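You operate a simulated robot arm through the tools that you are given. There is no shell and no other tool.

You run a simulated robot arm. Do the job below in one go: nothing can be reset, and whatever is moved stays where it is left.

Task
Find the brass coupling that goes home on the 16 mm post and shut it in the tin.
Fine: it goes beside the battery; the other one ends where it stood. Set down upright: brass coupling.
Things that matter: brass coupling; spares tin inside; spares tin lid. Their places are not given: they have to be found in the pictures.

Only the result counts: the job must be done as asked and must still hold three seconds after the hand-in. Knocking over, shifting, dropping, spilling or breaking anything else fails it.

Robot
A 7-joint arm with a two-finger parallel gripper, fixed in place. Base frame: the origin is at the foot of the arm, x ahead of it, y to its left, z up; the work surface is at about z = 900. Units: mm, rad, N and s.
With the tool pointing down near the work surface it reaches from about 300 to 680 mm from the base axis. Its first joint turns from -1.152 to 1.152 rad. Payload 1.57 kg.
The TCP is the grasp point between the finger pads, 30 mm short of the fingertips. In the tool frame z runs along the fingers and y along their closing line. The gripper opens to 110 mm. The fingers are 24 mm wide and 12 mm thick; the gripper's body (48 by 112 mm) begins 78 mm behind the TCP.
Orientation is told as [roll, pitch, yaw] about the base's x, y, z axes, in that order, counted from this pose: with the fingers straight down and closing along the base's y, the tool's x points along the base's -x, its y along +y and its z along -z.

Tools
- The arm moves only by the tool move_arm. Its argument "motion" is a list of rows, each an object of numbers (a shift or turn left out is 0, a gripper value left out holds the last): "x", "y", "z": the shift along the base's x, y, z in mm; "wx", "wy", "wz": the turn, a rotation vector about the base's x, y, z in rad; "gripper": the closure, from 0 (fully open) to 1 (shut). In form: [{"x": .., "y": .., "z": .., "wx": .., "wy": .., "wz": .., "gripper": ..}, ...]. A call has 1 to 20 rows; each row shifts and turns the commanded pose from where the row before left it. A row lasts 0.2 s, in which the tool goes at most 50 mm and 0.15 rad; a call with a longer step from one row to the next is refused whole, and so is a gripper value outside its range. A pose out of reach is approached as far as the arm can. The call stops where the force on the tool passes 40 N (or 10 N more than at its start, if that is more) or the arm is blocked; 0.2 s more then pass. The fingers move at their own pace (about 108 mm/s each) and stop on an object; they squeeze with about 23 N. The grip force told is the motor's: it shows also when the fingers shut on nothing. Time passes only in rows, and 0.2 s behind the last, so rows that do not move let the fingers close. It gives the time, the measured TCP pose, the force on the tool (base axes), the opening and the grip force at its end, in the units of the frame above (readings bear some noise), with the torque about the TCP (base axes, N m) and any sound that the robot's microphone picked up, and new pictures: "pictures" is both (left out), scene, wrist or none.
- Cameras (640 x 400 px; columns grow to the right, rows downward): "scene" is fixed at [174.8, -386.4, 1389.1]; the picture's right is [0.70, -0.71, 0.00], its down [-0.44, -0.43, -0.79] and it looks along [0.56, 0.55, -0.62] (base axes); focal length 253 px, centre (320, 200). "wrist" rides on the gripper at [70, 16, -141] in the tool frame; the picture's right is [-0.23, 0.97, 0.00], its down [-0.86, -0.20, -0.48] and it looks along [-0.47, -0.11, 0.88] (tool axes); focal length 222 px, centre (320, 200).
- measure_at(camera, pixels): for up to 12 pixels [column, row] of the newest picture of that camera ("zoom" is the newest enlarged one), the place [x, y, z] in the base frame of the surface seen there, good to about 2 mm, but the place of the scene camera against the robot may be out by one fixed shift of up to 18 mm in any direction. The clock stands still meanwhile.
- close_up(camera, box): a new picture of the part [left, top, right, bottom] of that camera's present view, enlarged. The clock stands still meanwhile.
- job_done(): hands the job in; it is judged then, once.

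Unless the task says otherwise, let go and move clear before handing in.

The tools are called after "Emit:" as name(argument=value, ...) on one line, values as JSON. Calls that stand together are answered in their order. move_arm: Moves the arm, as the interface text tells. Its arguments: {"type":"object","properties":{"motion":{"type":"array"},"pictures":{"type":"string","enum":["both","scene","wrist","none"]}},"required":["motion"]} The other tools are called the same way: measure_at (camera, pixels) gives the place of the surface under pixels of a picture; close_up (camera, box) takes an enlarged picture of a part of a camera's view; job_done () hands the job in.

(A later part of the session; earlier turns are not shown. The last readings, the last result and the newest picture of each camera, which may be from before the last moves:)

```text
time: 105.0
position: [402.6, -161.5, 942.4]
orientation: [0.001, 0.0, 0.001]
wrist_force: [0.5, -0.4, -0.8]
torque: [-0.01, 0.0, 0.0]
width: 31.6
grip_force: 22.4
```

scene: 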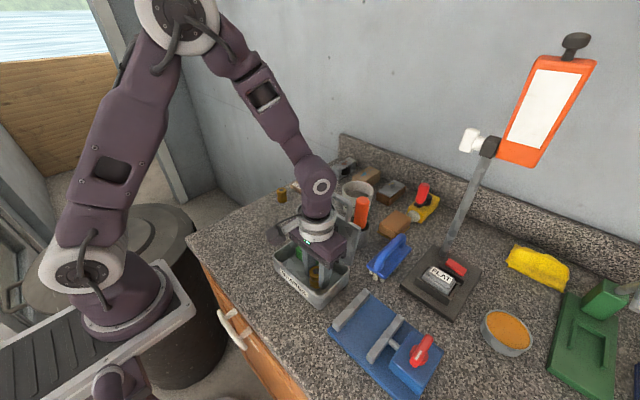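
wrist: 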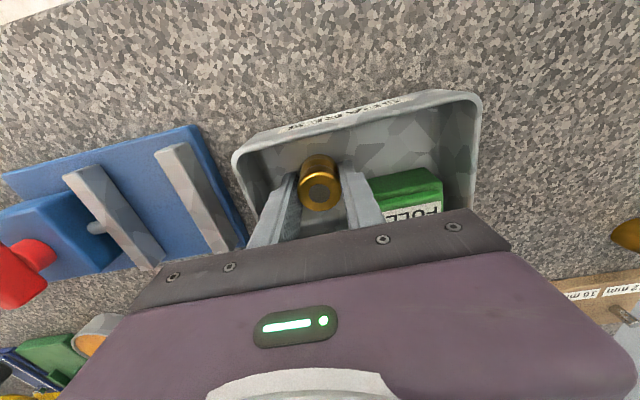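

Emit:
move_arm(motion=[{"z": -0.5}, {}, {}], pictures="none")

Emit:
move_arm(motion=[{"z": -0.4}, {}, {}], pictures="none")

```text
time: 105.8
position: [402.5, -162.1, 942.5]
orientation: [0.0, 0.0, 0.0]
wrist_force: [-1.4, 0.3, 8.7]
torque: [0.06, 0.0, 0.01]
width: 31.3
grip_force: 23.1
```

```text
time: 106.6
position: [401.7, -162.6, 940.2]
orientation: [0.0, 0.0, 0.001]
wrist_force: [-0.7, 0.2, 14.5]
torque: [0.06, 0.04, 0.02]
width: 31.0
grip_force: 22.9
```

It's on the floor (14.5 N). I'll relax 0.7 mm, open moderately and rise straight up.

Emit:
move_arm(motion=[{"z": 0.7}, {"gripper": 0.68}, {"gripper": 0.63}, {}, {}, {"z": 8}, {"z": 15}, {"z": 20}, {"z": 20}, {}])

Emit:
close_up(camera="scene", box=[250, 165, 378, 315])

Emit:
close_up(camera="wrist", box=[250, 80, 440, 220])

```text
time: 108.8
position: [400.7, -162.9, 1004.7]
orientation: [0.0, -0.001, 0.0]
wrist_force: [0.1, -0.2, 0.3]
torque: [0.01, 0.02, -0.02]
width: 40.8
grip_force: 0.1
```

scene: 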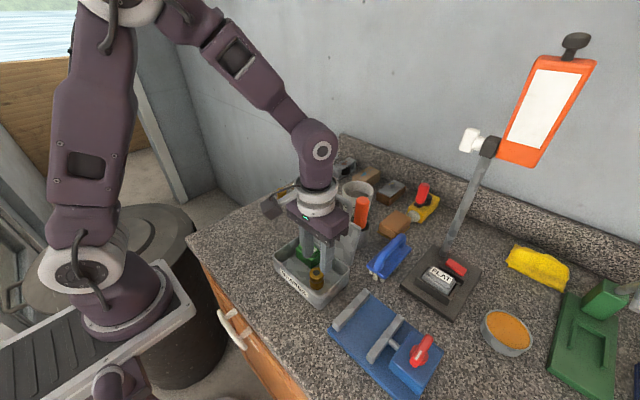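
wrist: 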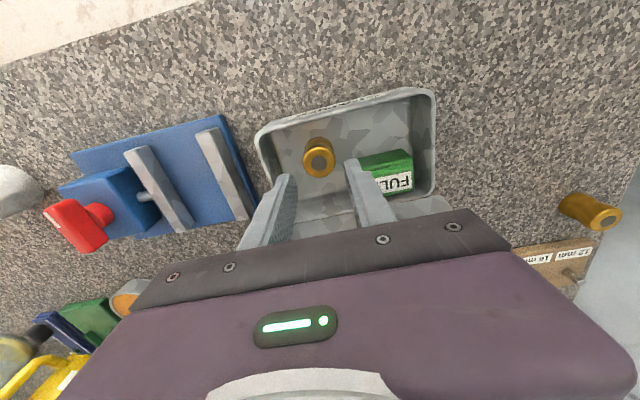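

```text
2.67 times, centred on (314, 240) of scene
```

zoom: 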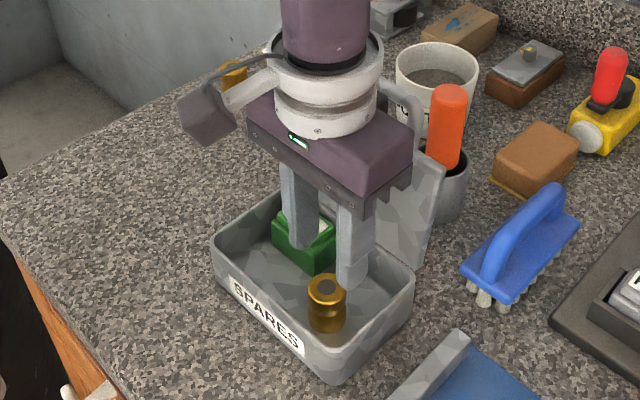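

```text
2.86 times, centred on (345, 150) of wrist
```

zoom: 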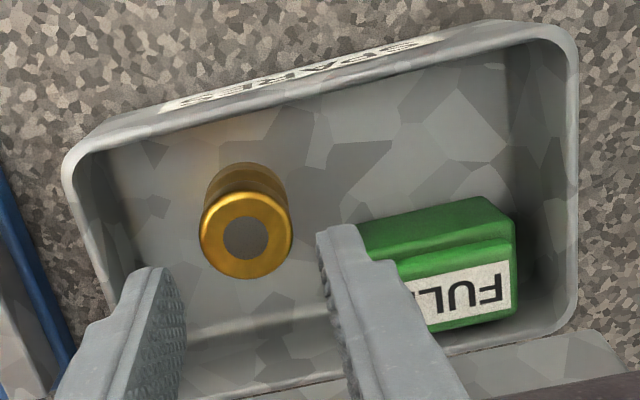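

The coupling stands upright in the tin beside the battery. I'll measure the battery's surroundings, as it slid back when the tin tipped.

Emit:
measure_at(camera="wrist", pixels=[[404, 160], [404, 170], [400, 155], [380, 157], [404, 185], [420, 190], [428, 150], [424, 175], [415, 165], [412, 140], [398, 181], [433, 160]])

Emit:
close_up(camera="wrist", box=[340, 130, 440, 220])

```text
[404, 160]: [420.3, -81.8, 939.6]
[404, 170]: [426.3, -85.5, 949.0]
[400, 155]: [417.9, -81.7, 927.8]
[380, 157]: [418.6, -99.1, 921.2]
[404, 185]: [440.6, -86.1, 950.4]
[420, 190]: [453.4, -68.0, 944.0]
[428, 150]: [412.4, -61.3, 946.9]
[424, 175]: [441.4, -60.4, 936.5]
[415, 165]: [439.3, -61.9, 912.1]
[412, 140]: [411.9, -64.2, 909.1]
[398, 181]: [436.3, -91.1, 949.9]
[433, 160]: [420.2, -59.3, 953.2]
```

```text
4.44 times, centred on (390, 175) of wrist
```

zoom: 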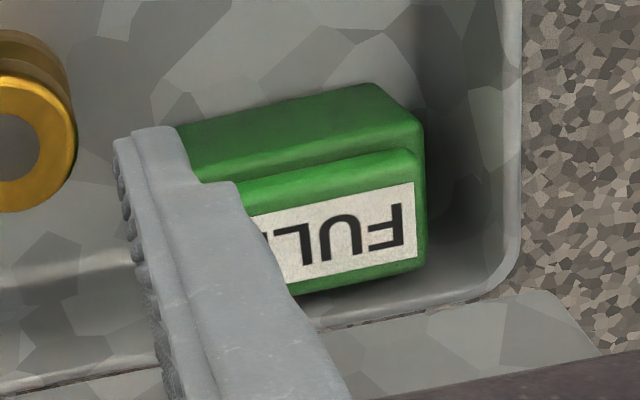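

The battery (x 418–445, y −120…−80) has an 18 mm gap to the left wall at y −61, so I can grip it along y and slide it back to mid-tin where it stood. First I'll check how close the open lid's inner face is.

Emit:
measure_at(camera="scene", pixels=[[351, 240], [353, 232], [356, 226], [344, 262], [348, 250], [350, 256], [343, 255]])

Emit:
measure_at(camera="wrist", pixels=[[430, 200], [445, 205], [420, 200], [440, 198], [300, 215], [310, 220], [330, 215]])

```text
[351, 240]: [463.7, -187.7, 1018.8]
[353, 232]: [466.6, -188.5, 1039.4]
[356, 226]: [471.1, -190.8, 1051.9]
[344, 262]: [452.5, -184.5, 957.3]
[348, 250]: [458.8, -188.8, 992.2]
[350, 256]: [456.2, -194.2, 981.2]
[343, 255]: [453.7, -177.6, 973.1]
```

```text
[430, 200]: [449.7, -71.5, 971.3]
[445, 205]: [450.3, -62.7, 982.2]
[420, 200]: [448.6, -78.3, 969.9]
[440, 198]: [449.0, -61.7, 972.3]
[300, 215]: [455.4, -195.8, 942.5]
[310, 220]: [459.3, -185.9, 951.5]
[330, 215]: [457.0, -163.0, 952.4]
```

Lid inner face is at x ≥ 449 (z 971) and 460 (z 1030), so TCP x 420 is safe. I'll move above the battery's front part with the fingers at 46.6 mm.

Emit:
move_arm(motion=[{"z": 6, "gripper": 0.576}, {"x": 6, "y": 20}, {"x": 6, "y": 21}, {"x": 6, "y": 21}, {}, {}])

Emit:
close_up(camera="wrist", box=[240, 120, 400, 220])

Emit:
measure_at(camera="wrist", pixels=[[305, 175], [338, 170], [320, 180], [300, 160], [340, 155], [320, 160], [345, 175], [360, 150], [298, 178], [320, 190]])

```text
time: 110.2
position: [420.0, -99.5, 1011.0]
orientation: [-0.001, 0.002, -0.001]
wrist_force: [0.3, 0.1, 0.3]
torque: [-0.01, -0.02, 0.0]
width: 46.6
grip_force: 0.0
```

scene: 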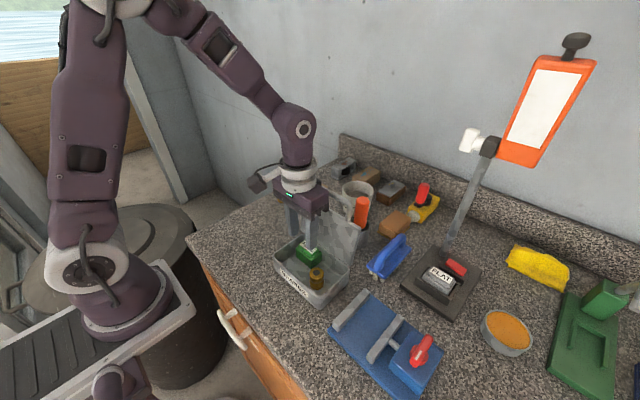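
wrist: 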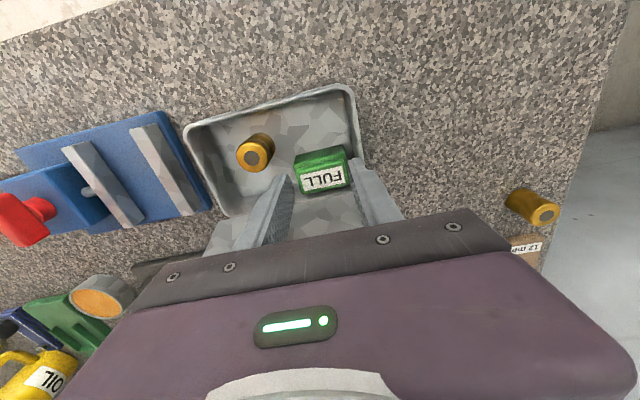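

```text
4.00 times, centred on (320, 170) of wrist
```

zoom: 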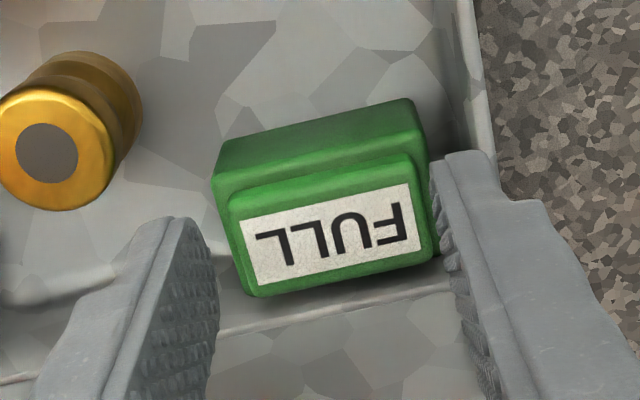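

```text
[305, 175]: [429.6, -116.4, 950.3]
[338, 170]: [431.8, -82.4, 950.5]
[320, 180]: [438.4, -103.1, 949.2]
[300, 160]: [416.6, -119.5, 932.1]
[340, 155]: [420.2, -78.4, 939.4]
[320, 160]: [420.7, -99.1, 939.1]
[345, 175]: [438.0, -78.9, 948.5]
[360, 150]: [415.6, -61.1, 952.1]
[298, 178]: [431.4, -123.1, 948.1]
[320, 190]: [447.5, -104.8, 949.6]
```

Battery spans y ≈ −123…−78.5. I'll open to 50 mm, centre at −100.8 and lower to just above it for a check.

Emit:
move_arm(motion=[{"y": -0.9, "gripper": 0.545}, {"z": -12}, {"z": -11}, {}, {}])

Emit:
close_up(camera="wrist", box=[240, 120, 400, 220])

Emit:
measure_at(camera="wrist", pixels=[[298, 190], [300, 190], [345, 185], [347, 185], [350, 180], [356, 165], [275, 178], [282, 185], [362, 160], [364, 158]])

Emit:
close_up(camera="scene", box=[264, 205, 344, 285])

```text
time: 111.4
position: [420.1, -101.3, 987.3]
orientation: [0.001, 0.0, 0.001]
wrist_force: [-2.0, -0.9, -0.7]
torque: [0.01, -0.1, 0.03]
width: 50.3
grip_force: 0.1
```

scene: 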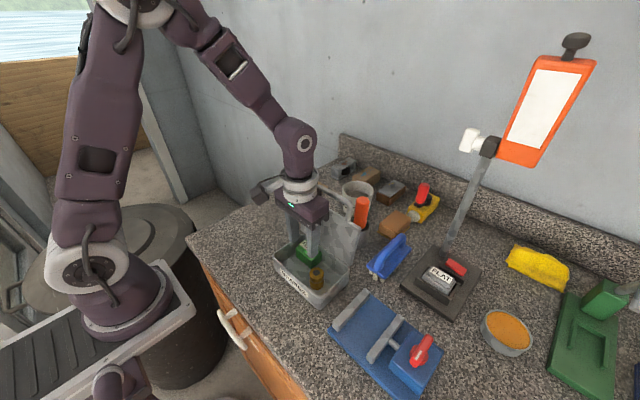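
wrist: 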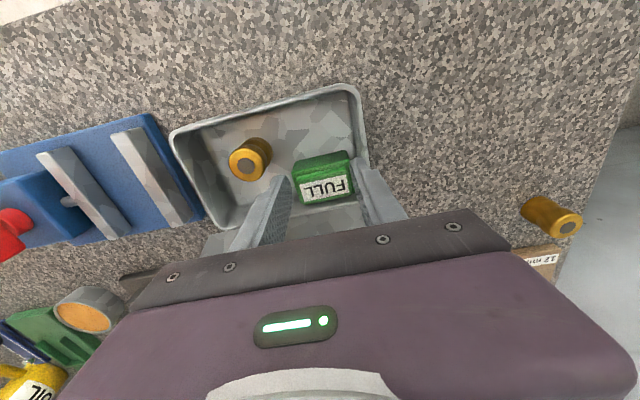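

```text
4.00 times, centred on (320, 170) of wrist
```

zoom: 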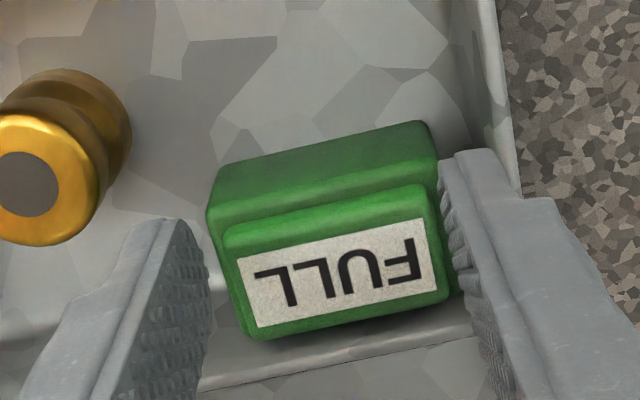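

```text
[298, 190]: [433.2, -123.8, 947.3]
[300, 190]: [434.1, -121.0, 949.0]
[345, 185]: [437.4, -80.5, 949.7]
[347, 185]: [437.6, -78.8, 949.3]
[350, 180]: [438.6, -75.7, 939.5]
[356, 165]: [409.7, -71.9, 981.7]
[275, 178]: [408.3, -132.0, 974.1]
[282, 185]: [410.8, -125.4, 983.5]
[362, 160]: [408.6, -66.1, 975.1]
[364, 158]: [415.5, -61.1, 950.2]
```

```text
5.00 times, centred on (304, 245) of scene
```

zoom: 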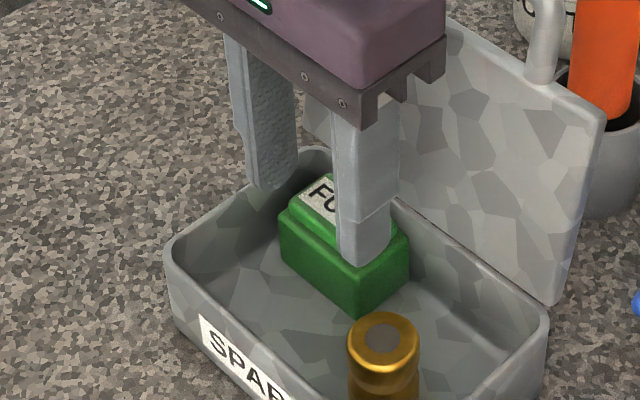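

The battery's lower body is 48 mm wide (−124…−76), but its upper tier is 42 mm (−121…−79) above z 939. I'll grip just the tier with the fingertips at about z 942.

Emit:
move_arm(motion=[{"y": 0.9, "z": -5}, {"z": -5}, {"z": -3}, {}, {}], pictures="none")

Emit:
move_arm(motion=[{"z": -1}, {"z": -1}, {}, {}])

Emit:
close_up(camera="scene", box=[264, 205, 344, 285])

Emit:
close_up(camera="wrist", box=[240, 120, 400, 220])

```text
time: 112.6
position: [420.0, -99.8, 975.1]
orientation: [0.0, 0.001, -0.001]
wrist_force: [-1.2, 0.3, 1.0]
torque: [-0.01, -0.16, 0.02]
width: 50.1
grip_force: 0.0
```

```text
time: 113.6
position: [419.9, -100.2, 972.7]
orientation: [0.0, 0.0, 0.0]
wrist_force: [-1.6, 0.3, 0.9]
torque: [0.01, -0.17, 0.05]
width: 50.2
grip_force: 0.1
```

scene: 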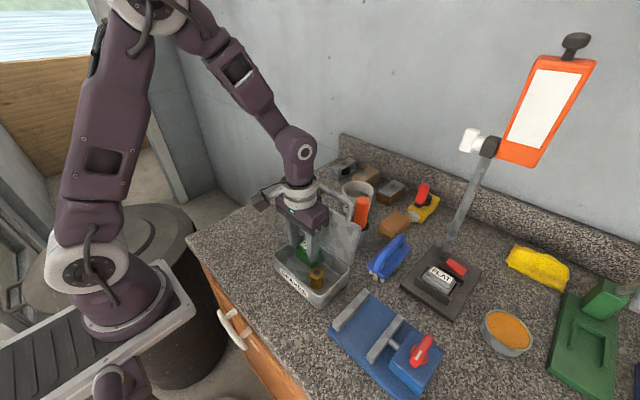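
wrist: 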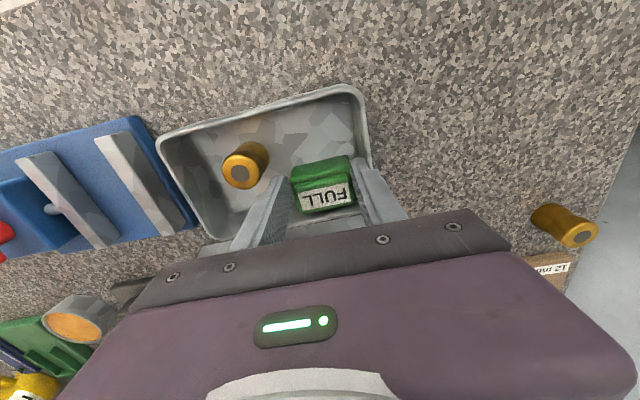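

```text
5.00 times, centred on (304, 245) of scene
```

zoom: 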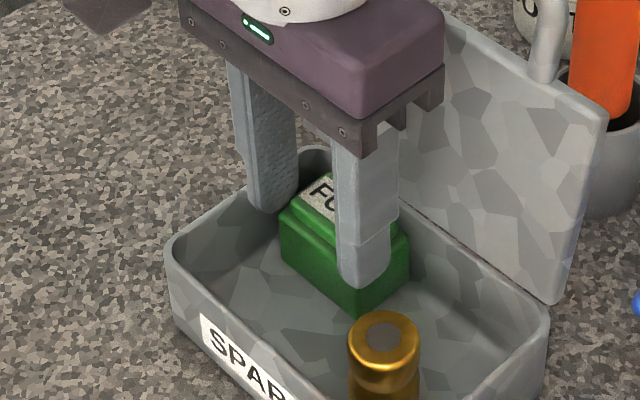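

```text
4.00 times, centred on (320, 170) of wrist
```

zoom: 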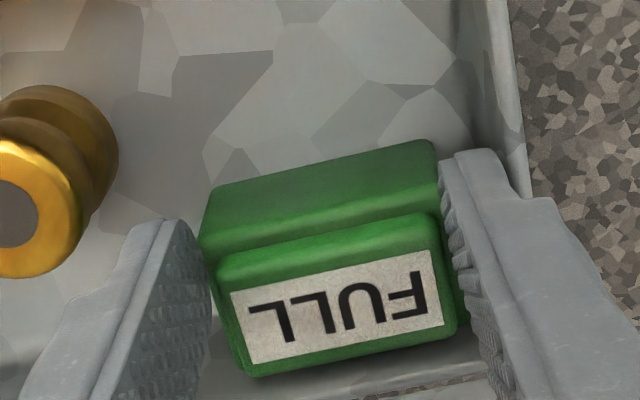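

There's a steady small −x push with a moment from about 100 mm above the TCP: the gripper's upper part just leans on the open lid. Closing on the tier now and sliding toward −x relieves that.

Emit:
move_arm(motion=[{"x": -1.5, "gripper": 0.6}, {"gripper": 0.65}, {"gripper": 0.7}, {}, {}])

Emit:
close_up(camera="wrist", box=[240, 120, 400, 220])

Emit:
close_up(camera="scene", box=[250, 165, 378, 315])

```text
time: 114.8
position: [418.3, -100.5, 972.8]
orientation: [-0.001, -0.002, 0.0]
wrist_force: [-1.2, -0.2, 0.5]
torque: [-0.03, -0.22, 0.02]
width: 47.5
grip_force: 22.9
```

scene: 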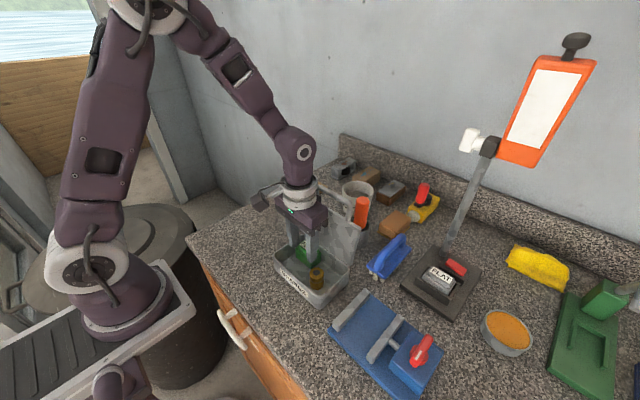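
wrist: 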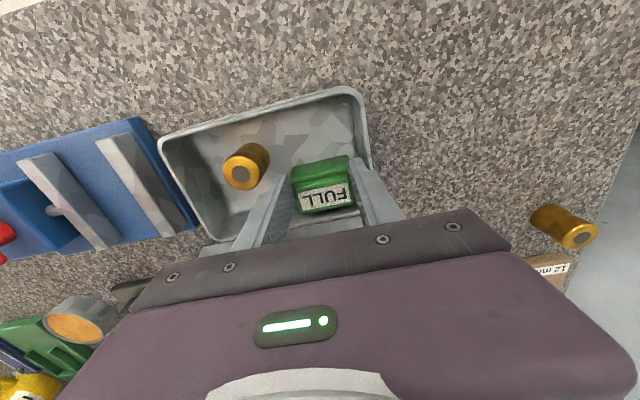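

```text
4.00 times, centred on (320, 170) of wrist
```

zoom: 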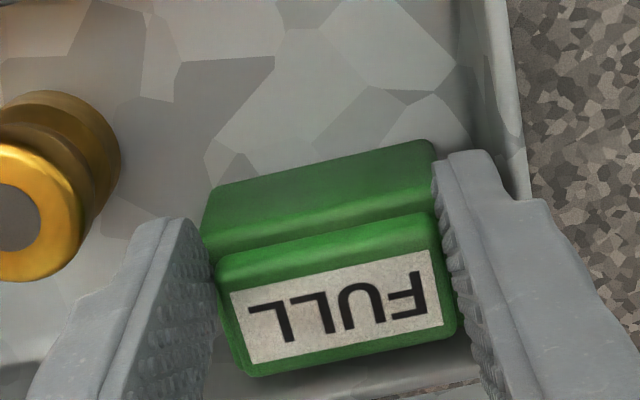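

```text
2.67 times, centred on (314, 240) of scene
```

zoom: 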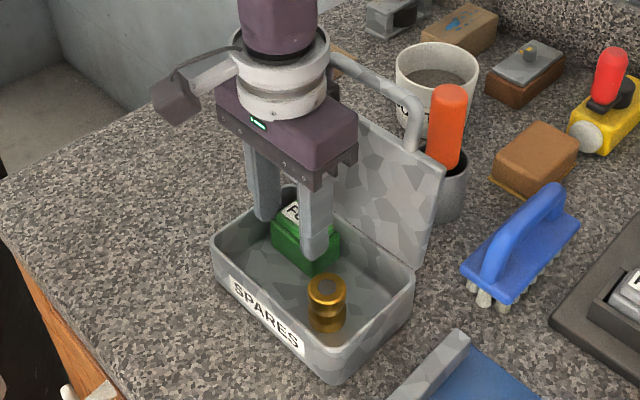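

Gripped at 47.5 mm, 23 N. I'll lift it 1 mm and shift it 24 mm toward −x in small steps.

Emit:
move_arm(motion=[{"z": 1}, {"x": -3}, {"x": -3}, {"x": -3}, {"x": -3}, {}])

Emit:
close_up(camera="scene", box=[250, 165, 378, 315])

Emit:
close_up(camera="wrist", box=[240, 120, 400, 220])

```text
time: 116.2
position: [406.5, -100.4, 975.3]
orientation: [0.0, 0.0, 0.0]
wrist_force: [-0.2, -0.8, 0.4]
torque: [-0.01, 0.04, -0.03]
width: 47.8
grip_force: 23.4
```

scene: 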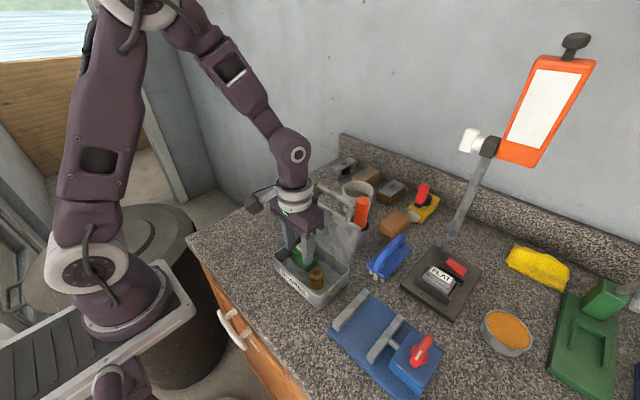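
wrist: 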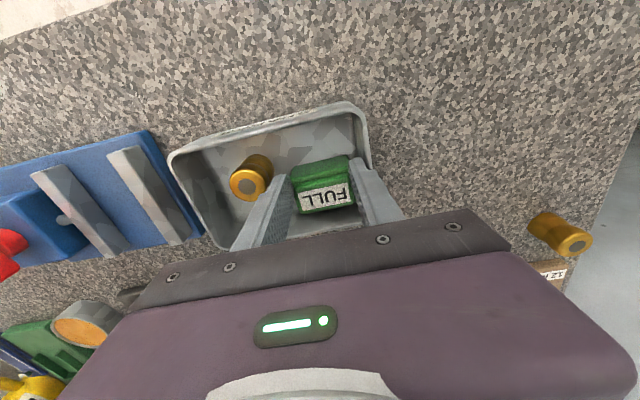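

```text
2.67 times, centred on (314, 240) of scene
```

zoom: 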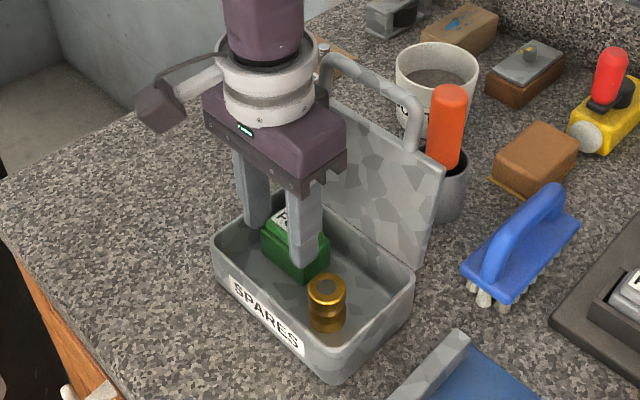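

```text
4.00 times, centred on (320, 170) of wrist
```

zoom: 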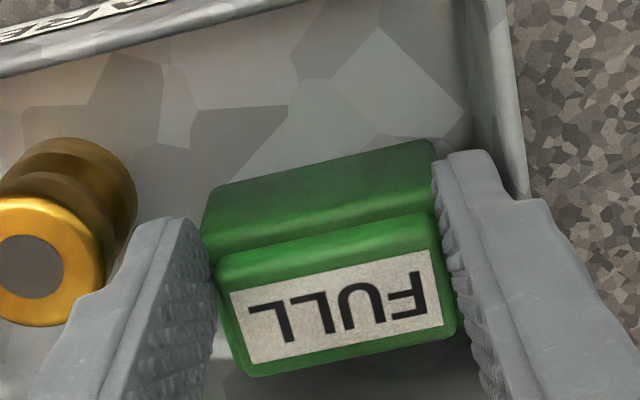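

It follows well, lid contact is gone. Another 12 mm, then set down.

Emit:
move_arm(motion=[{"x": -3}, {"x": -3}, {"x": -3}, {"x": -3}, {"z": -0.5}, {"z": -0.5}, {}])

Emit:
close_up(camera="scene", box=[250, 195, 378, 315])

Emit:
measure_at(camera="wrist", pixels=[[320, 198], [305, 198], [340, 192], [320, 175], [245, 185], [270, 150], [320, 120], [310, 190]])

```text
time: 117.8
position: [393.5, -100.9, 971.6]
orientation: [-0.001, 0.0, 0.001]
wrist_force: [0.2, -1.0, 0.9]
torque: [-0.03, 0.0, -0.04]
width: 47.6
grip_force: 23.1
```

scene: 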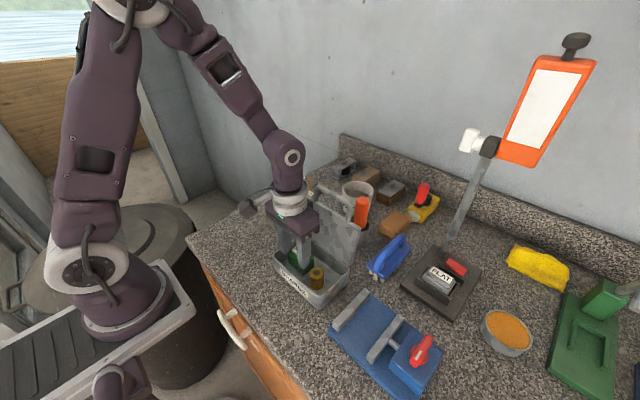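
wrist: 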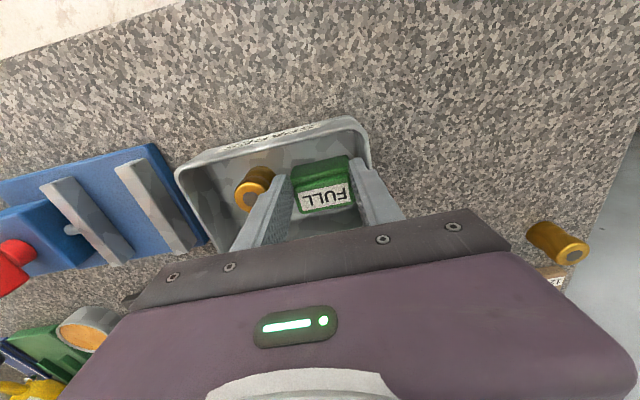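

```text
3.33 times, centred on (314, 255) of scene
```

zoom: 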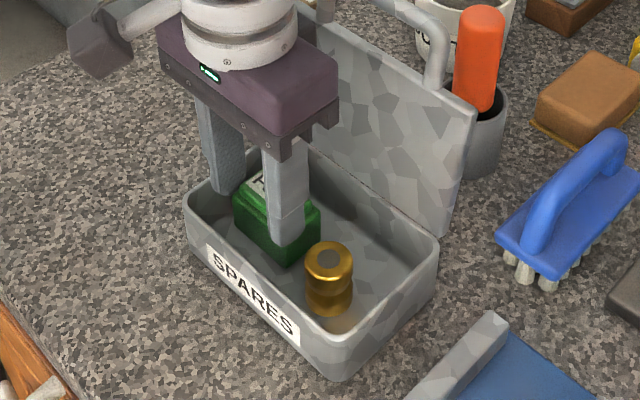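

```text
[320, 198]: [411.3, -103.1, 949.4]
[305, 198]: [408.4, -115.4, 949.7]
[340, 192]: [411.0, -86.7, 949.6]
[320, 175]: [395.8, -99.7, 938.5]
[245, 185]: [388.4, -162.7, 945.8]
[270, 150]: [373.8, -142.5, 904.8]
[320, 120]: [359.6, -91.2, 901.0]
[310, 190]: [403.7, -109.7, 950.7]
```

The battery is back mid-tin (its lower corner at zoom (288,268), as in the first open view), top at z 949.6. I'll release with a small opening and rise.

Emit:
move_arm(motion=[{"gripper": 0.555}, {"gripper": 0.548}, {}, {}, {"z": 6}, {"z": 10}, {"z": 15}, {"z": 20}, {}])

Emit:
close_up(camera="scene", box=[250, 195, 378, 315])

Emit:
measure_at(camera="wrist", pixels=[[320, 165], [330, 165], [310, 170], [320, 170], [260, 155], [300, 130]])

```text
time: 119.8
position: [394.1, -100.5, 1023.3]
orientation: [0.001, 0.002, 0.0]
wrist_force: [-0.2, -0.3, 0.3]
torque: [0.04, 0.0, 0.0]
width: 49.6
grip_force: 0.0
```

scene: 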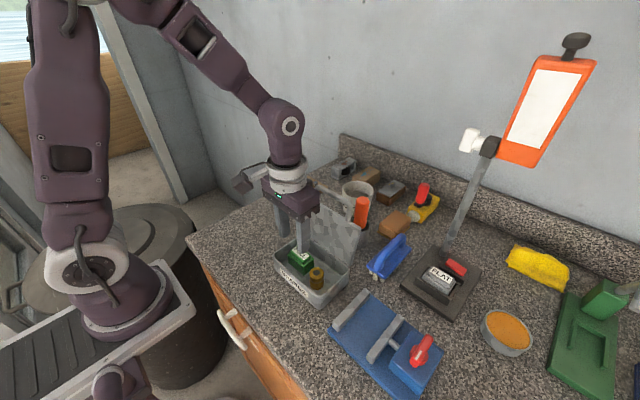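
wrist: 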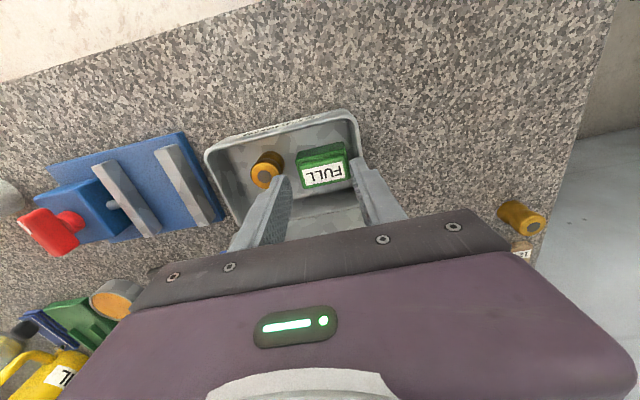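

```text
3.33 times, centred on (314, 255) of scene
```

zoom: 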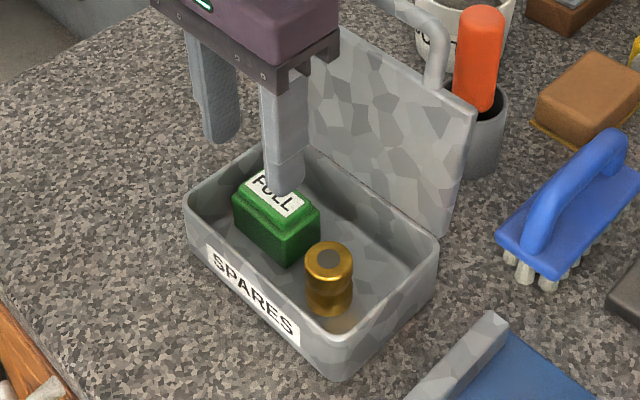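

```text
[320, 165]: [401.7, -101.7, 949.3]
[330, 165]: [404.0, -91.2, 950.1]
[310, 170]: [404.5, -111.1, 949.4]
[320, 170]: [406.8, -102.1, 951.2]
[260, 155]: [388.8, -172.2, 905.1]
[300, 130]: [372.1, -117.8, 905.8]
```

All three stand as intended in the tin. Now I'll go up, turn the gripper 90° again and position above the open lid's bar to close it.

Emit:
move_arm(motion=[{"z": 25}, {"z": 40}, {"z": 40}, {"z": 45}, {"x": 7, "y": -3, "wz": 0.143}, {"x": 7, "y": -3, "wz": 0.143}, {"x": 7, "y": -3, "wz": 0.143}, {"x": 7, "y": -3, "wz": 0.143}, {"x": 7, "y": -3, "wz": 0.143}, {"x": 7, "y": -3, "wz": 0.143}, {"x": 7, "y": -3, "wz": 0.143}, {"x": 8, "y": -3, "wz": 0.143}, {"x": 8, "y": -3, "wz": 0.143}, {"x": 8, "y": -2, "wz": 0.143}, {"x": 8, "y": -2, "wz": 0.143}, {"gripper": 0.67}, {}, {}])

Emit:
close_up(camera="wrist", box=[240, 40, 420, 230])

Emit:
close_up(camera="scene", box=[250, 165, 378, 315])

```text
time: 123.6
position: [475.1, -130.9, 1174.3]
orientation: [0.0, 0.001, 1.572]
wrist_force: [0.1, -0.8, -0.6]
torque: [0.0, 0.01, 0.03]
width: 36.5
grip_force: 0.1
```

scene: 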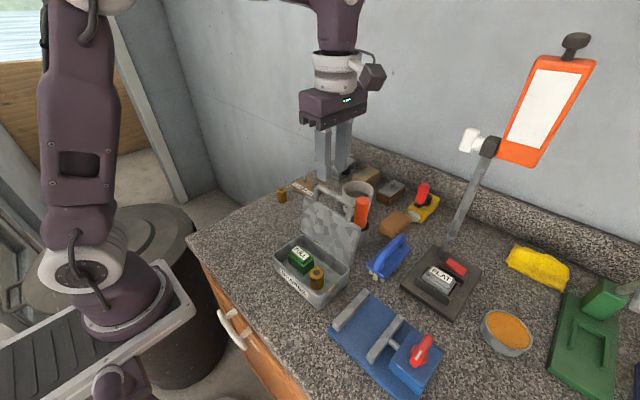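
wrist: 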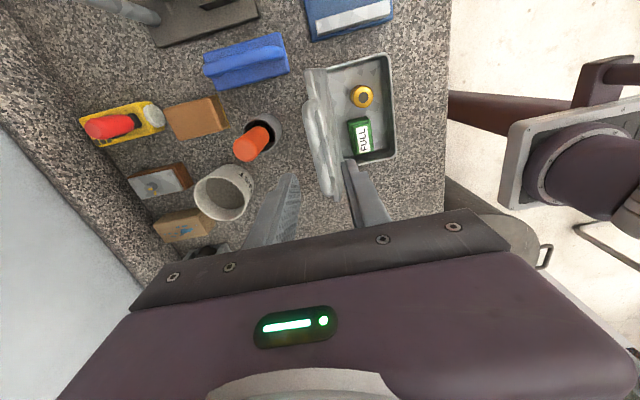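

```text
2.11 times, centred on (330, 135) of wrist
```

zoom: 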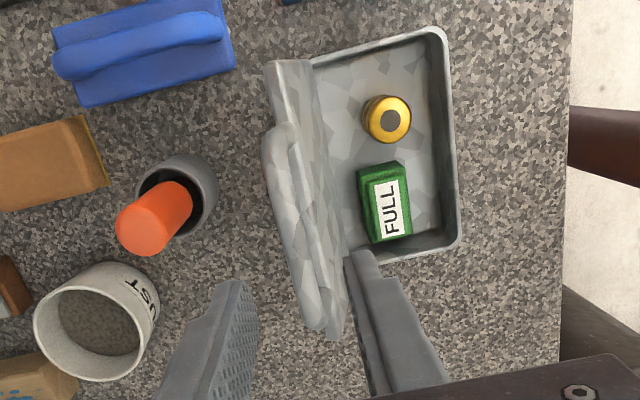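

```text
2.67 times, centred on (314, 240) of scene
```

zoom: 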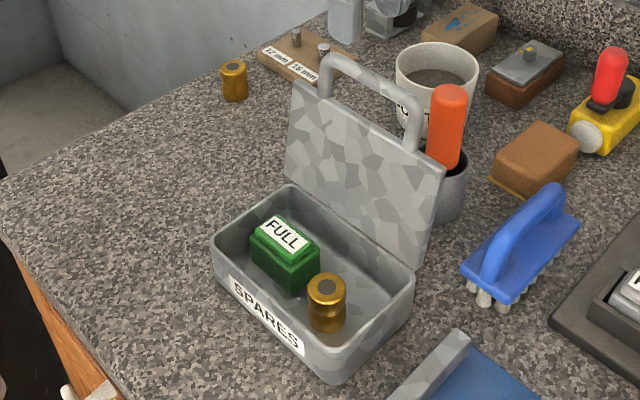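

I'll measure the bar of the open lid along (316,135)–(323,163).

Emit:
measure_at(camera="wrist", pixels=[[313, 120], [316, 135], [318, 145], [320, 155], [323, 165], [312, 130], [320, 130], [316, 150], [324, 150], [326, 180], [310, 105], [330, 120]])

Emit:
measure_at(camera="scene", pixels=[[329, 193], [340, 198], [351, 206], [320, 189], [334, 195], [345, 201], [316, 197], [354, 220], [310, 215], [345, 240], [330, 225], [352, 215]])

```text
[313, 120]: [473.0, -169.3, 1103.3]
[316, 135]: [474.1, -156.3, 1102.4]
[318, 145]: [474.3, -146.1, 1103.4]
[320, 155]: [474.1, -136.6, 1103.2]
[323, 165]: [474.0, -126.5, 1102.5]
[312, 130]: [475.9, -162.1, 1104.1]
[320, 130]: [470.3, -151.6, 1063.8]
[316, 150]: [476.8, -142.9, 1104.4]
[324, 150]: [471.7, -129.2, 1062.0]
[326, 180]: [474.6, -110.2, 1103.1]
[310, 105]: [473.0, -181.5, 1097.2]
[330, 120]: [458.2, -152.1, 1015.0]
```

```text
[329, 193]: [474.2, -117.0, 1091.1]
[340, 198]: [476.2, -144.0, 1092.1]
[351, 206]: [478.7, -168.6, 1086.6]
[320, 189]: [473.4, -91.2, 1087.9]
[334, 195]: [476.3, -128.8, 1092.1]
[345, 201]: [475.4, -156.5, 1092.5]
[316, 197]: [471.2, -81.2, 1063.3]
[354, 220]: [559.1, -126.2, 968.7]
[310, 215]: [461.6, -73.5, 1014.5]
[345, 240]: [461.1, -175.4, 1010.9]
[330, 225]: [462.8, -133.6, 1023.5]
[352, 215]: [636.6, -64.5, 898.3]
```

The bar's centre is at (476.5, 1098); with this, the hinge works out at (456.3, 963) and radius 136. I'll lower over the bar and grip it 16 mm below the TCP.

Emit:
move_arm(motion=[{"x": 1.2, "z": -15}, {"z": -15}, {"z": -15}, {"z": -15}, {}, {"gripper": 0.75}, {"gripper": 0.85}, {"gripper": 1}, {"gripper": 1}, {}])

Emit:
close_up(camera="scene", box=[250, 165, 378, 315])

```text
time: 125.8
position: [477.6, -131.1, 1114.3]
orientation: [0.0, 0.0, 1.572]
wrist_force: [-1.4, 0.0, 0.3]
torque: [-0.01, 0.02, 0.01]
width: 11.4
grip_force: 23.0
```

scene: 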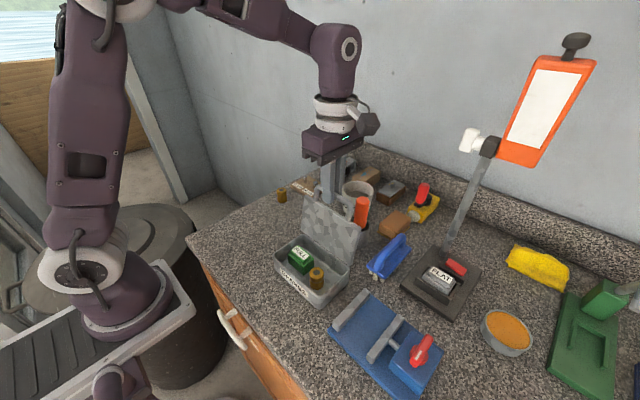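
wrist: 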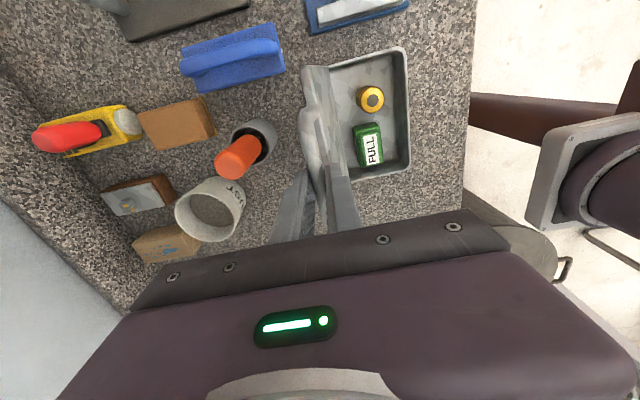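

```text
2.67 times, centred on (314, 240) of scene
```

zoom: 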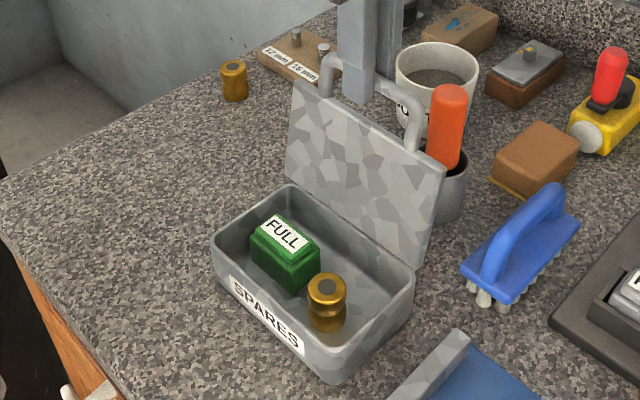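

Gripped. Starting the closing arc slowly, checking forces.

Emit:
move_arm(motion=[{"x": -5, "z": 0.7}, {"x": -5.1, "z": 0.5}, {"x": -5.1, "z": 0.3}, {"x": -5.1, "z": 0.1}, {}, {}], pictures="none")

Emit:
move_arm(motion=[{"x": -5.1, "z": -0.1}, {"x": -5.1, "z": -0.3}, {"x": -5.1, "z": -0.5}, {"x": -5.0, "z": -0.7}, {}, {}], pictures="scene")

Emit:
close_up(camera="scene", box=[250, 165, 378, 315])

```text
time: 127.2
position: [455.0, -130.8, 1115.6]
orientation: [0.0, 0.0, 1.573]
wrist_force: [-0.4, -2.1, -0.2]
torque: [-0.29, 0.03, 0.12]
width: 11.5
grip_force: 23.3
```

```text
time: 128.6
position: [436.2, -131.1, 1114.5]
orientation: [0.0, 0.0, 1.572]
wrist_force: [-0.2, 1.1, 0.6]
torque: [0.17, -0.02, 0.15]
width: 11.7
grip_force: 22.8
```

scene: 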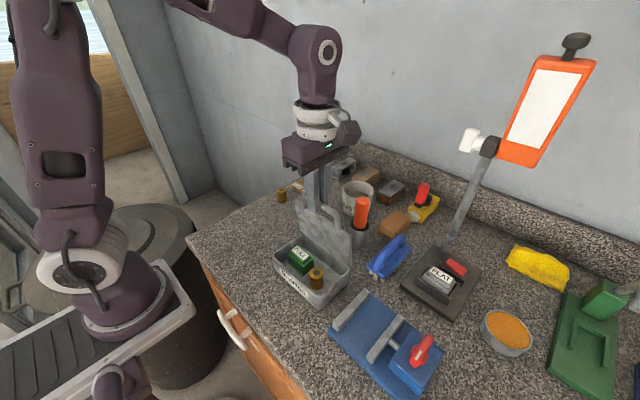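

```text
2.67 times, centred on (314, 240) of scene
```

zoom: 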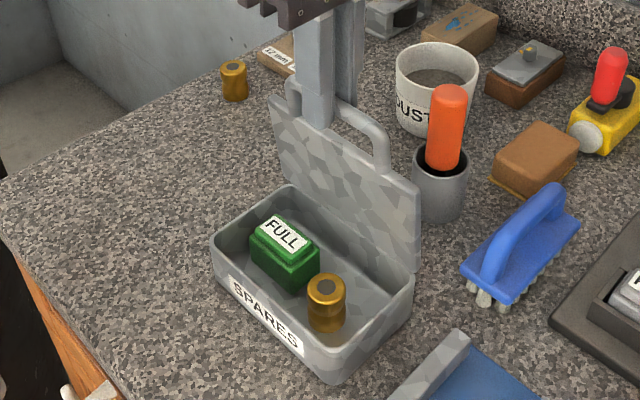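

Forces are tiny and the tin stays flat. Continuing.

Emit:
move_arm(motion=[{"x": -5.0, "z": -0.8}, {"x": -5.0, "z": -1.1}, {"x": -5.0, "z": -1.2}, {"x": -4.9, "z": -1.4}, {"x": -4.8, "z": -1.6}, {"x": -4.8, "z": -1.8}, {}, {}], pictures="none")

Emit:
move_arm(motion=[{"x": -4.7, "z": -2.0}, {"x": -4.6, "z": -2.1}, {"x": -4.5, "z": -2.3}, {"x": -4.5, "z": -2.5}, {"x": -4.4, "z": -2.6}, {"x": -4.2, "z": -2.8}, {}, {}], pictures="scene")

Emit:
close_up(camera="scene", box=[250, 165, 378, 315])

```text
time: 130.4
position: [407.4, -132.0, 1106.0]
orientation: [-0.001, -0.001, 1.573]
wrist_force: [1.5, -0.5, -1.0]
torque: [-0.16, 0.01, 0.16]
width: 11.4
grip_force: 23.1
```

```text
time: 132.2
position: [379.8, -130.5, 1091.0]
orientation: [0.0, 0.001, 1.573]
wrist_force: [-1.5, -2.8, -0.1]
torque: [-0.21, 0.05, 0.11]
width: 11.7
grip_force: 23.0
```

scene: 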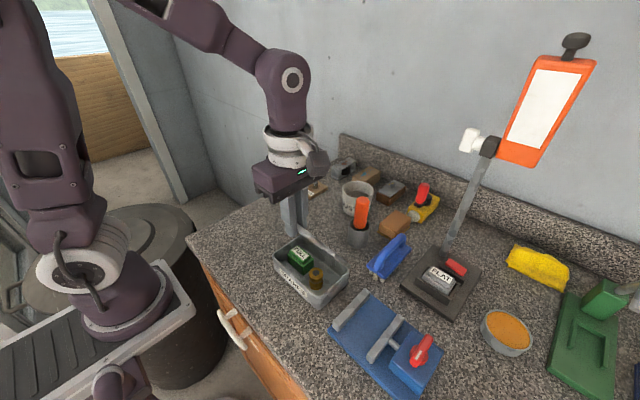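

```text
2.67 times, centred on (314, 240) of scene
```

zoom: 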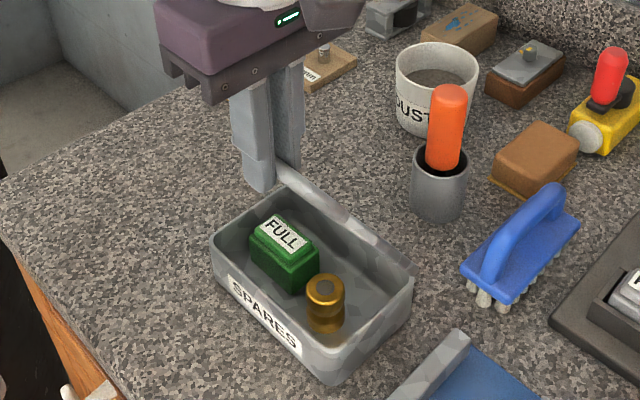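

Still flat, forces low. Continuing down.

Emit:
move_arm(motion=[{"x": -4.2, "z": -3.0}, {"x": -4.0, "z": -3.1}, {"x": -3.9, "z": -3.3}, {"x": -3.8, "z": -3.4}, {"x": -3.6, "z": -3.5}, {"x": -3.6, "z": -3.7}, {}, {}], pictures="none")

Emit:
move_arm(motion=[{"x": -3.4, "z": -3.8}, {"x": -3.2, "z": -3.9}, {"x": -3.1, "z": -4.1}, {"x": -2.9, "z": -4.15}, {"x": -2.8, "z": -4.3}, {"x": -2.6, "z": -4.35}, {}, {}], pictures="scene")

Emit:
close_up(camera="scene", box=[250, 195, 378, 315])

```text
time: 134.0
position: [356.8, -132.5, 1071.4]
orientation: [-0.003, -0.001, 1.573]
wrist_force: [1.2, 2.2, -0.3]
torque: [0.05, -0.01, 0.17]
width: 11.5
grip_force: 23.1
```

```text
time: 135.8
position: [338.9, -130.3, 1046.4]
orientation: [0.0, 0.0, 1.571]
wrist_force: [1.2, -1.4, 0.1]
torque: [-0.53, 0.02, 0.09]
width: 11.6
grip_force: 22.8
```

scene: 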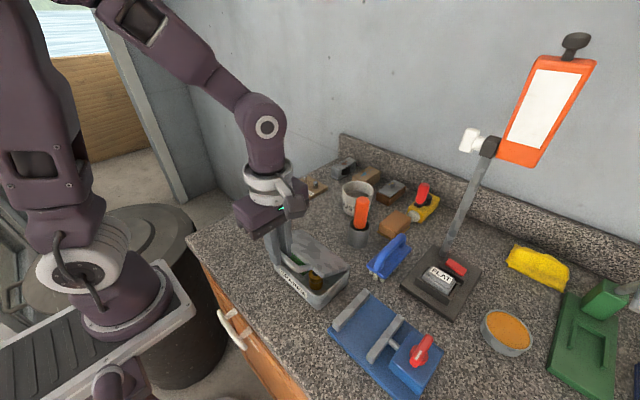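

```text
3.33 times, centred on (314, 255) of scene
```

zoom: 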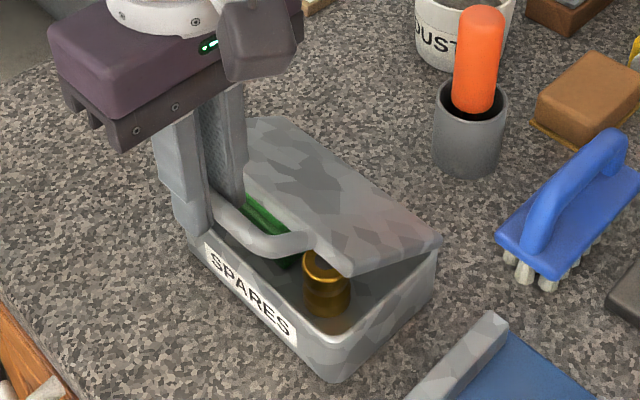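

Good. Continuing to near-closed.

Emit:
move_arm(motion=[{"x": -2.4, "z": -4.45}, {"x": -2.3, "z": -4.55}, {"x": -2.1, "z": -4.65}, {"x": -2.0, "z": -4.75}, {"x": -1.75, "z": -4.8}, {"x": -1.55, "z": -4.8}, {}, {}], pictures="none")

Emit:
move_arm(motion=[{"x": -1.4, "z": -4.9}, {"x": -1.2, "z": -4.95}, {"x": -1.0, "z": -5.0}, {"x": -0.8, "z": -5.05}, {"x": -0.6, "z": -5.05}, {"x": -0.5, "z": -5.05}, {}, {}], pictures="scene")

Emit:
close_up(camera="scene", box=[250, 195, 378, 315])

```text
time: 137.6
position: [326.2, -131.4, 1018.0]
orientation: [0.001, 0.0, 1.572]
wrist_force: [0.1, 0.9, 0.4]
torque: [-0.07, -0.02, 0.26]
width: 11.4
grip_force: 23.0
```

```text
time: 139.4
position: [321.4, -131.2, 989.0]
orientation: [0.0, 0.0, 1.572]
wrist_force: [-0.3, -0.1, -0.8]
torque: [0.07, -0.02, 0.19]
width: 11.6
grip_force: 23.2
```

scene: 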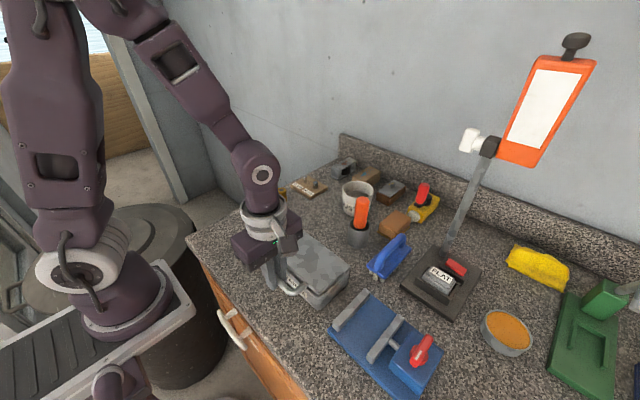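

```text
3.33 times, centred on (314, 255) of scene
```

zoom: 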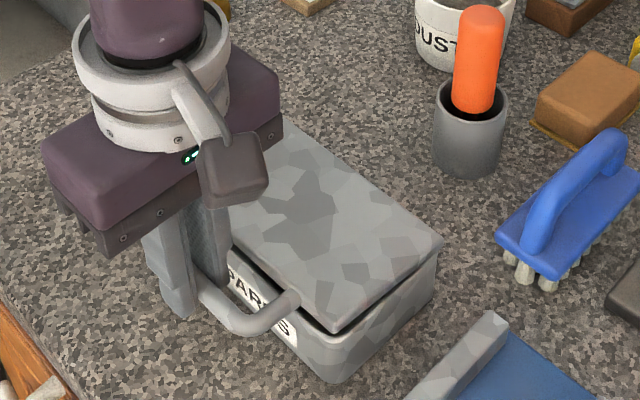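

Nearly closed. I'll lower the last ~13 mm in small steps until the lid seats.

Emit:
move_arm(motion=[{"x": -0.2, "z": -3}, {"x": -0.2, "z": -3}, {"z": -2.5}, {"z": -2}, {}, {}], pictures="none")

Emit:
move_arm(motion=[{"z": -1}, {"z": -1}, {}, {}], pictures="none")

```text
time: 140.8
position: [320.1, -130.5, 977.3]
orientation: [0.0, -0.001, 1.572]
wrist_force: [1.4, 0.3, 0.4]
torque: [-0.07, -0.02, 0.2]
width: 11.4
grip_force: 23.1
```

```text
time: 141.8
position: [320.0, -130.7, 976.4]
orientation: [-0.001, 0.001, 1.574]
wrist_force: [2.1, 2.0, -0.8]
torque: [0.21, -0.03, 0.19]
width: 11.6
grip_force: 23.1
```

Emit:
move_arm(motion=[{"z": -1}, {}, {}], pictures="none")

Emit:
move_arm(motion=[{"z": -0.7}, {}, {}])

Emit:
close_up(camera="scene", box=[250, 195, 378, 315])

Emit:
measure_at(camera="wrist", pixels=[[245, 125], [230, 120], [200, 150], [150, 130], [185, 210], [290, 120], [210, 190], [260, 150]])

```text
time: 142.6
position: [321.6, -131.5, 975.2]
orientation: [0.0, 0.001, 1.573]
wrist_force: [1.2, 1.4, -0.4]
torque: [-0.05, -0.02, 0.23]
width: 11.7
grip_force: 23.2
```

```text
time: 143.4
position: [321.8, -130.9, 975.6]
orientation: [0.0, 0.001, 1.572]
wrist_force: [0.7, -0.5, -0.5]
torque: [-0.22, -0.02, 0.21]
width: 11.5
grip_force: 23.0
```

scene: 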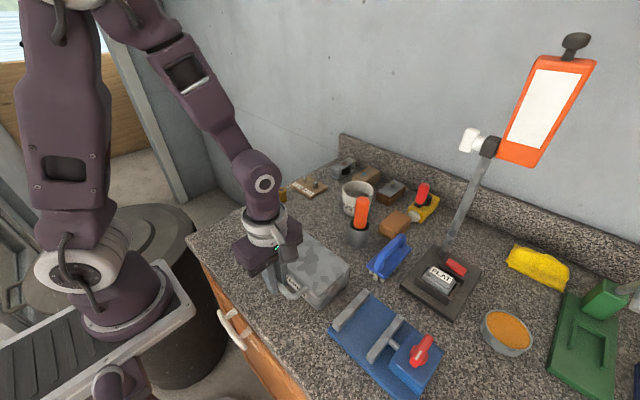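
wrist: 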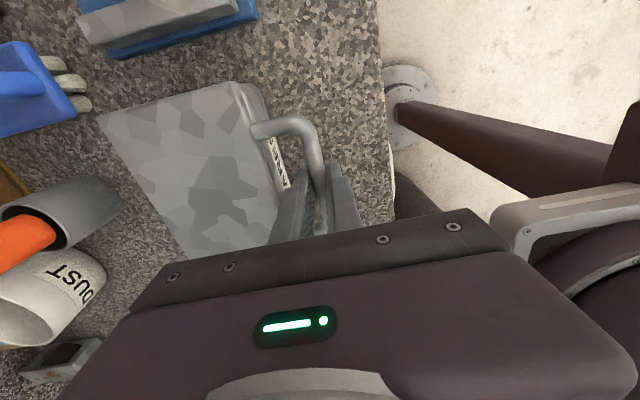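

```text
3.33 times, centred on (314, 255) of scene
```

zoom: 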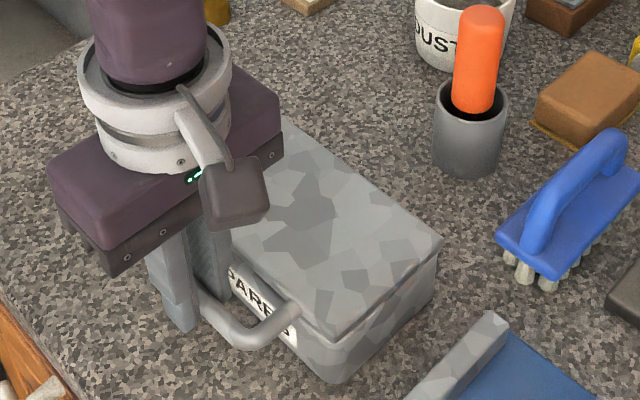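

```text
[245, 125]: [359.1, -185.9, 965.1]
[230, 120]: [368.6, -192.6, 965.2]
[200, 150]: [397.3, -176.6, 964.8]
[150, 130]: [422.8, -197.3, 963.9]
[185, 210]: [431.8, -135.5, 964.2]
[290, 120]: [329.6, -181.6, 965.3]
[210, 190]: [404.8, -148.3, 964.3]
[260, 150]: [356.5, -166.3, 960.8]
```

Lid front reads 965.1, closed value was 963.5. A bit more, until it seats with some force.

Emit:
move_arm(motion=[{"z": -0.7}, {}, {}], pictures="none")

Emit:
move_arm(motion=[{"z": -0.7}, {}, {}], pictures="none")

Emit:
move_arm(motion=[{"z": -0.7}, {}, {}], pictures="wrist")

Emit:
measure_at(camera="wrist", pixels=[[245, 125], [230, 120], [200, 150], [150, 130], [185, 210], [290, 120], [210, 190], [245, 150]])

```text
time: 144.2
position: [320.3, -132.3, 974.0]
orientation: [0.0, 0.0, 1.572]
wrist_force: [1.9, -1.3, -0.8]
torque: [-0.07, -0.01, 0.16]
width: 11.6
grip_force: 23.3
```

```text
time: 145.0
position: [320.7, -131.5, 973.2]
orientation: [0.0, -0.001, 1.574]
wrist_force: [0.0, 0.8, -0.1]
torque: [0.08, -0.01, 0.2]
width: 11.5
grip_force: 23.0
```

```text
time: 145.8
position: [321.0, -131.6, 973.8]
orientation: [0.001, 0.001, 1.573]
wrist_force: [2.4, 1.9, 0.5]
torque: [-0.1, -0.06, 0.18]
width: 11.6
grip_force: 23.2
```

wrist: 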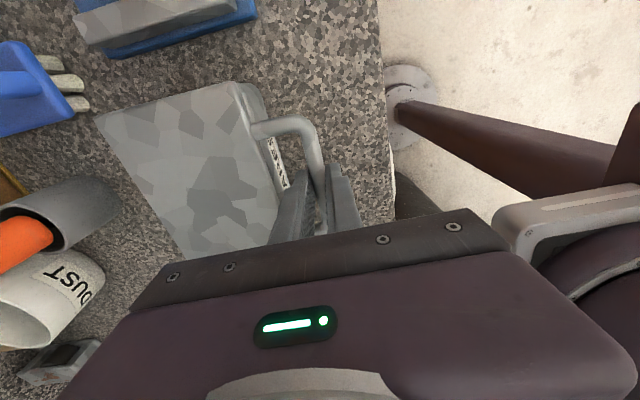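

```text
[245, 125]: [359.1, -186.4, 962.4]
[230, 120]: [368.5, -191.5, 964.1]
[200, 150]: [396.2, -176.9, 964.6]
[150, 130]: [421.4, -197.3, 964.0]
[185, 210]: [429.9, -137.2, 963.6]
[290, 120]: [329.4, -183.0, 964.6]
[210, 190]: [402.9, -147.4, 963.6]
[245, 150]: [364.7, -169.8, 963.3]
```

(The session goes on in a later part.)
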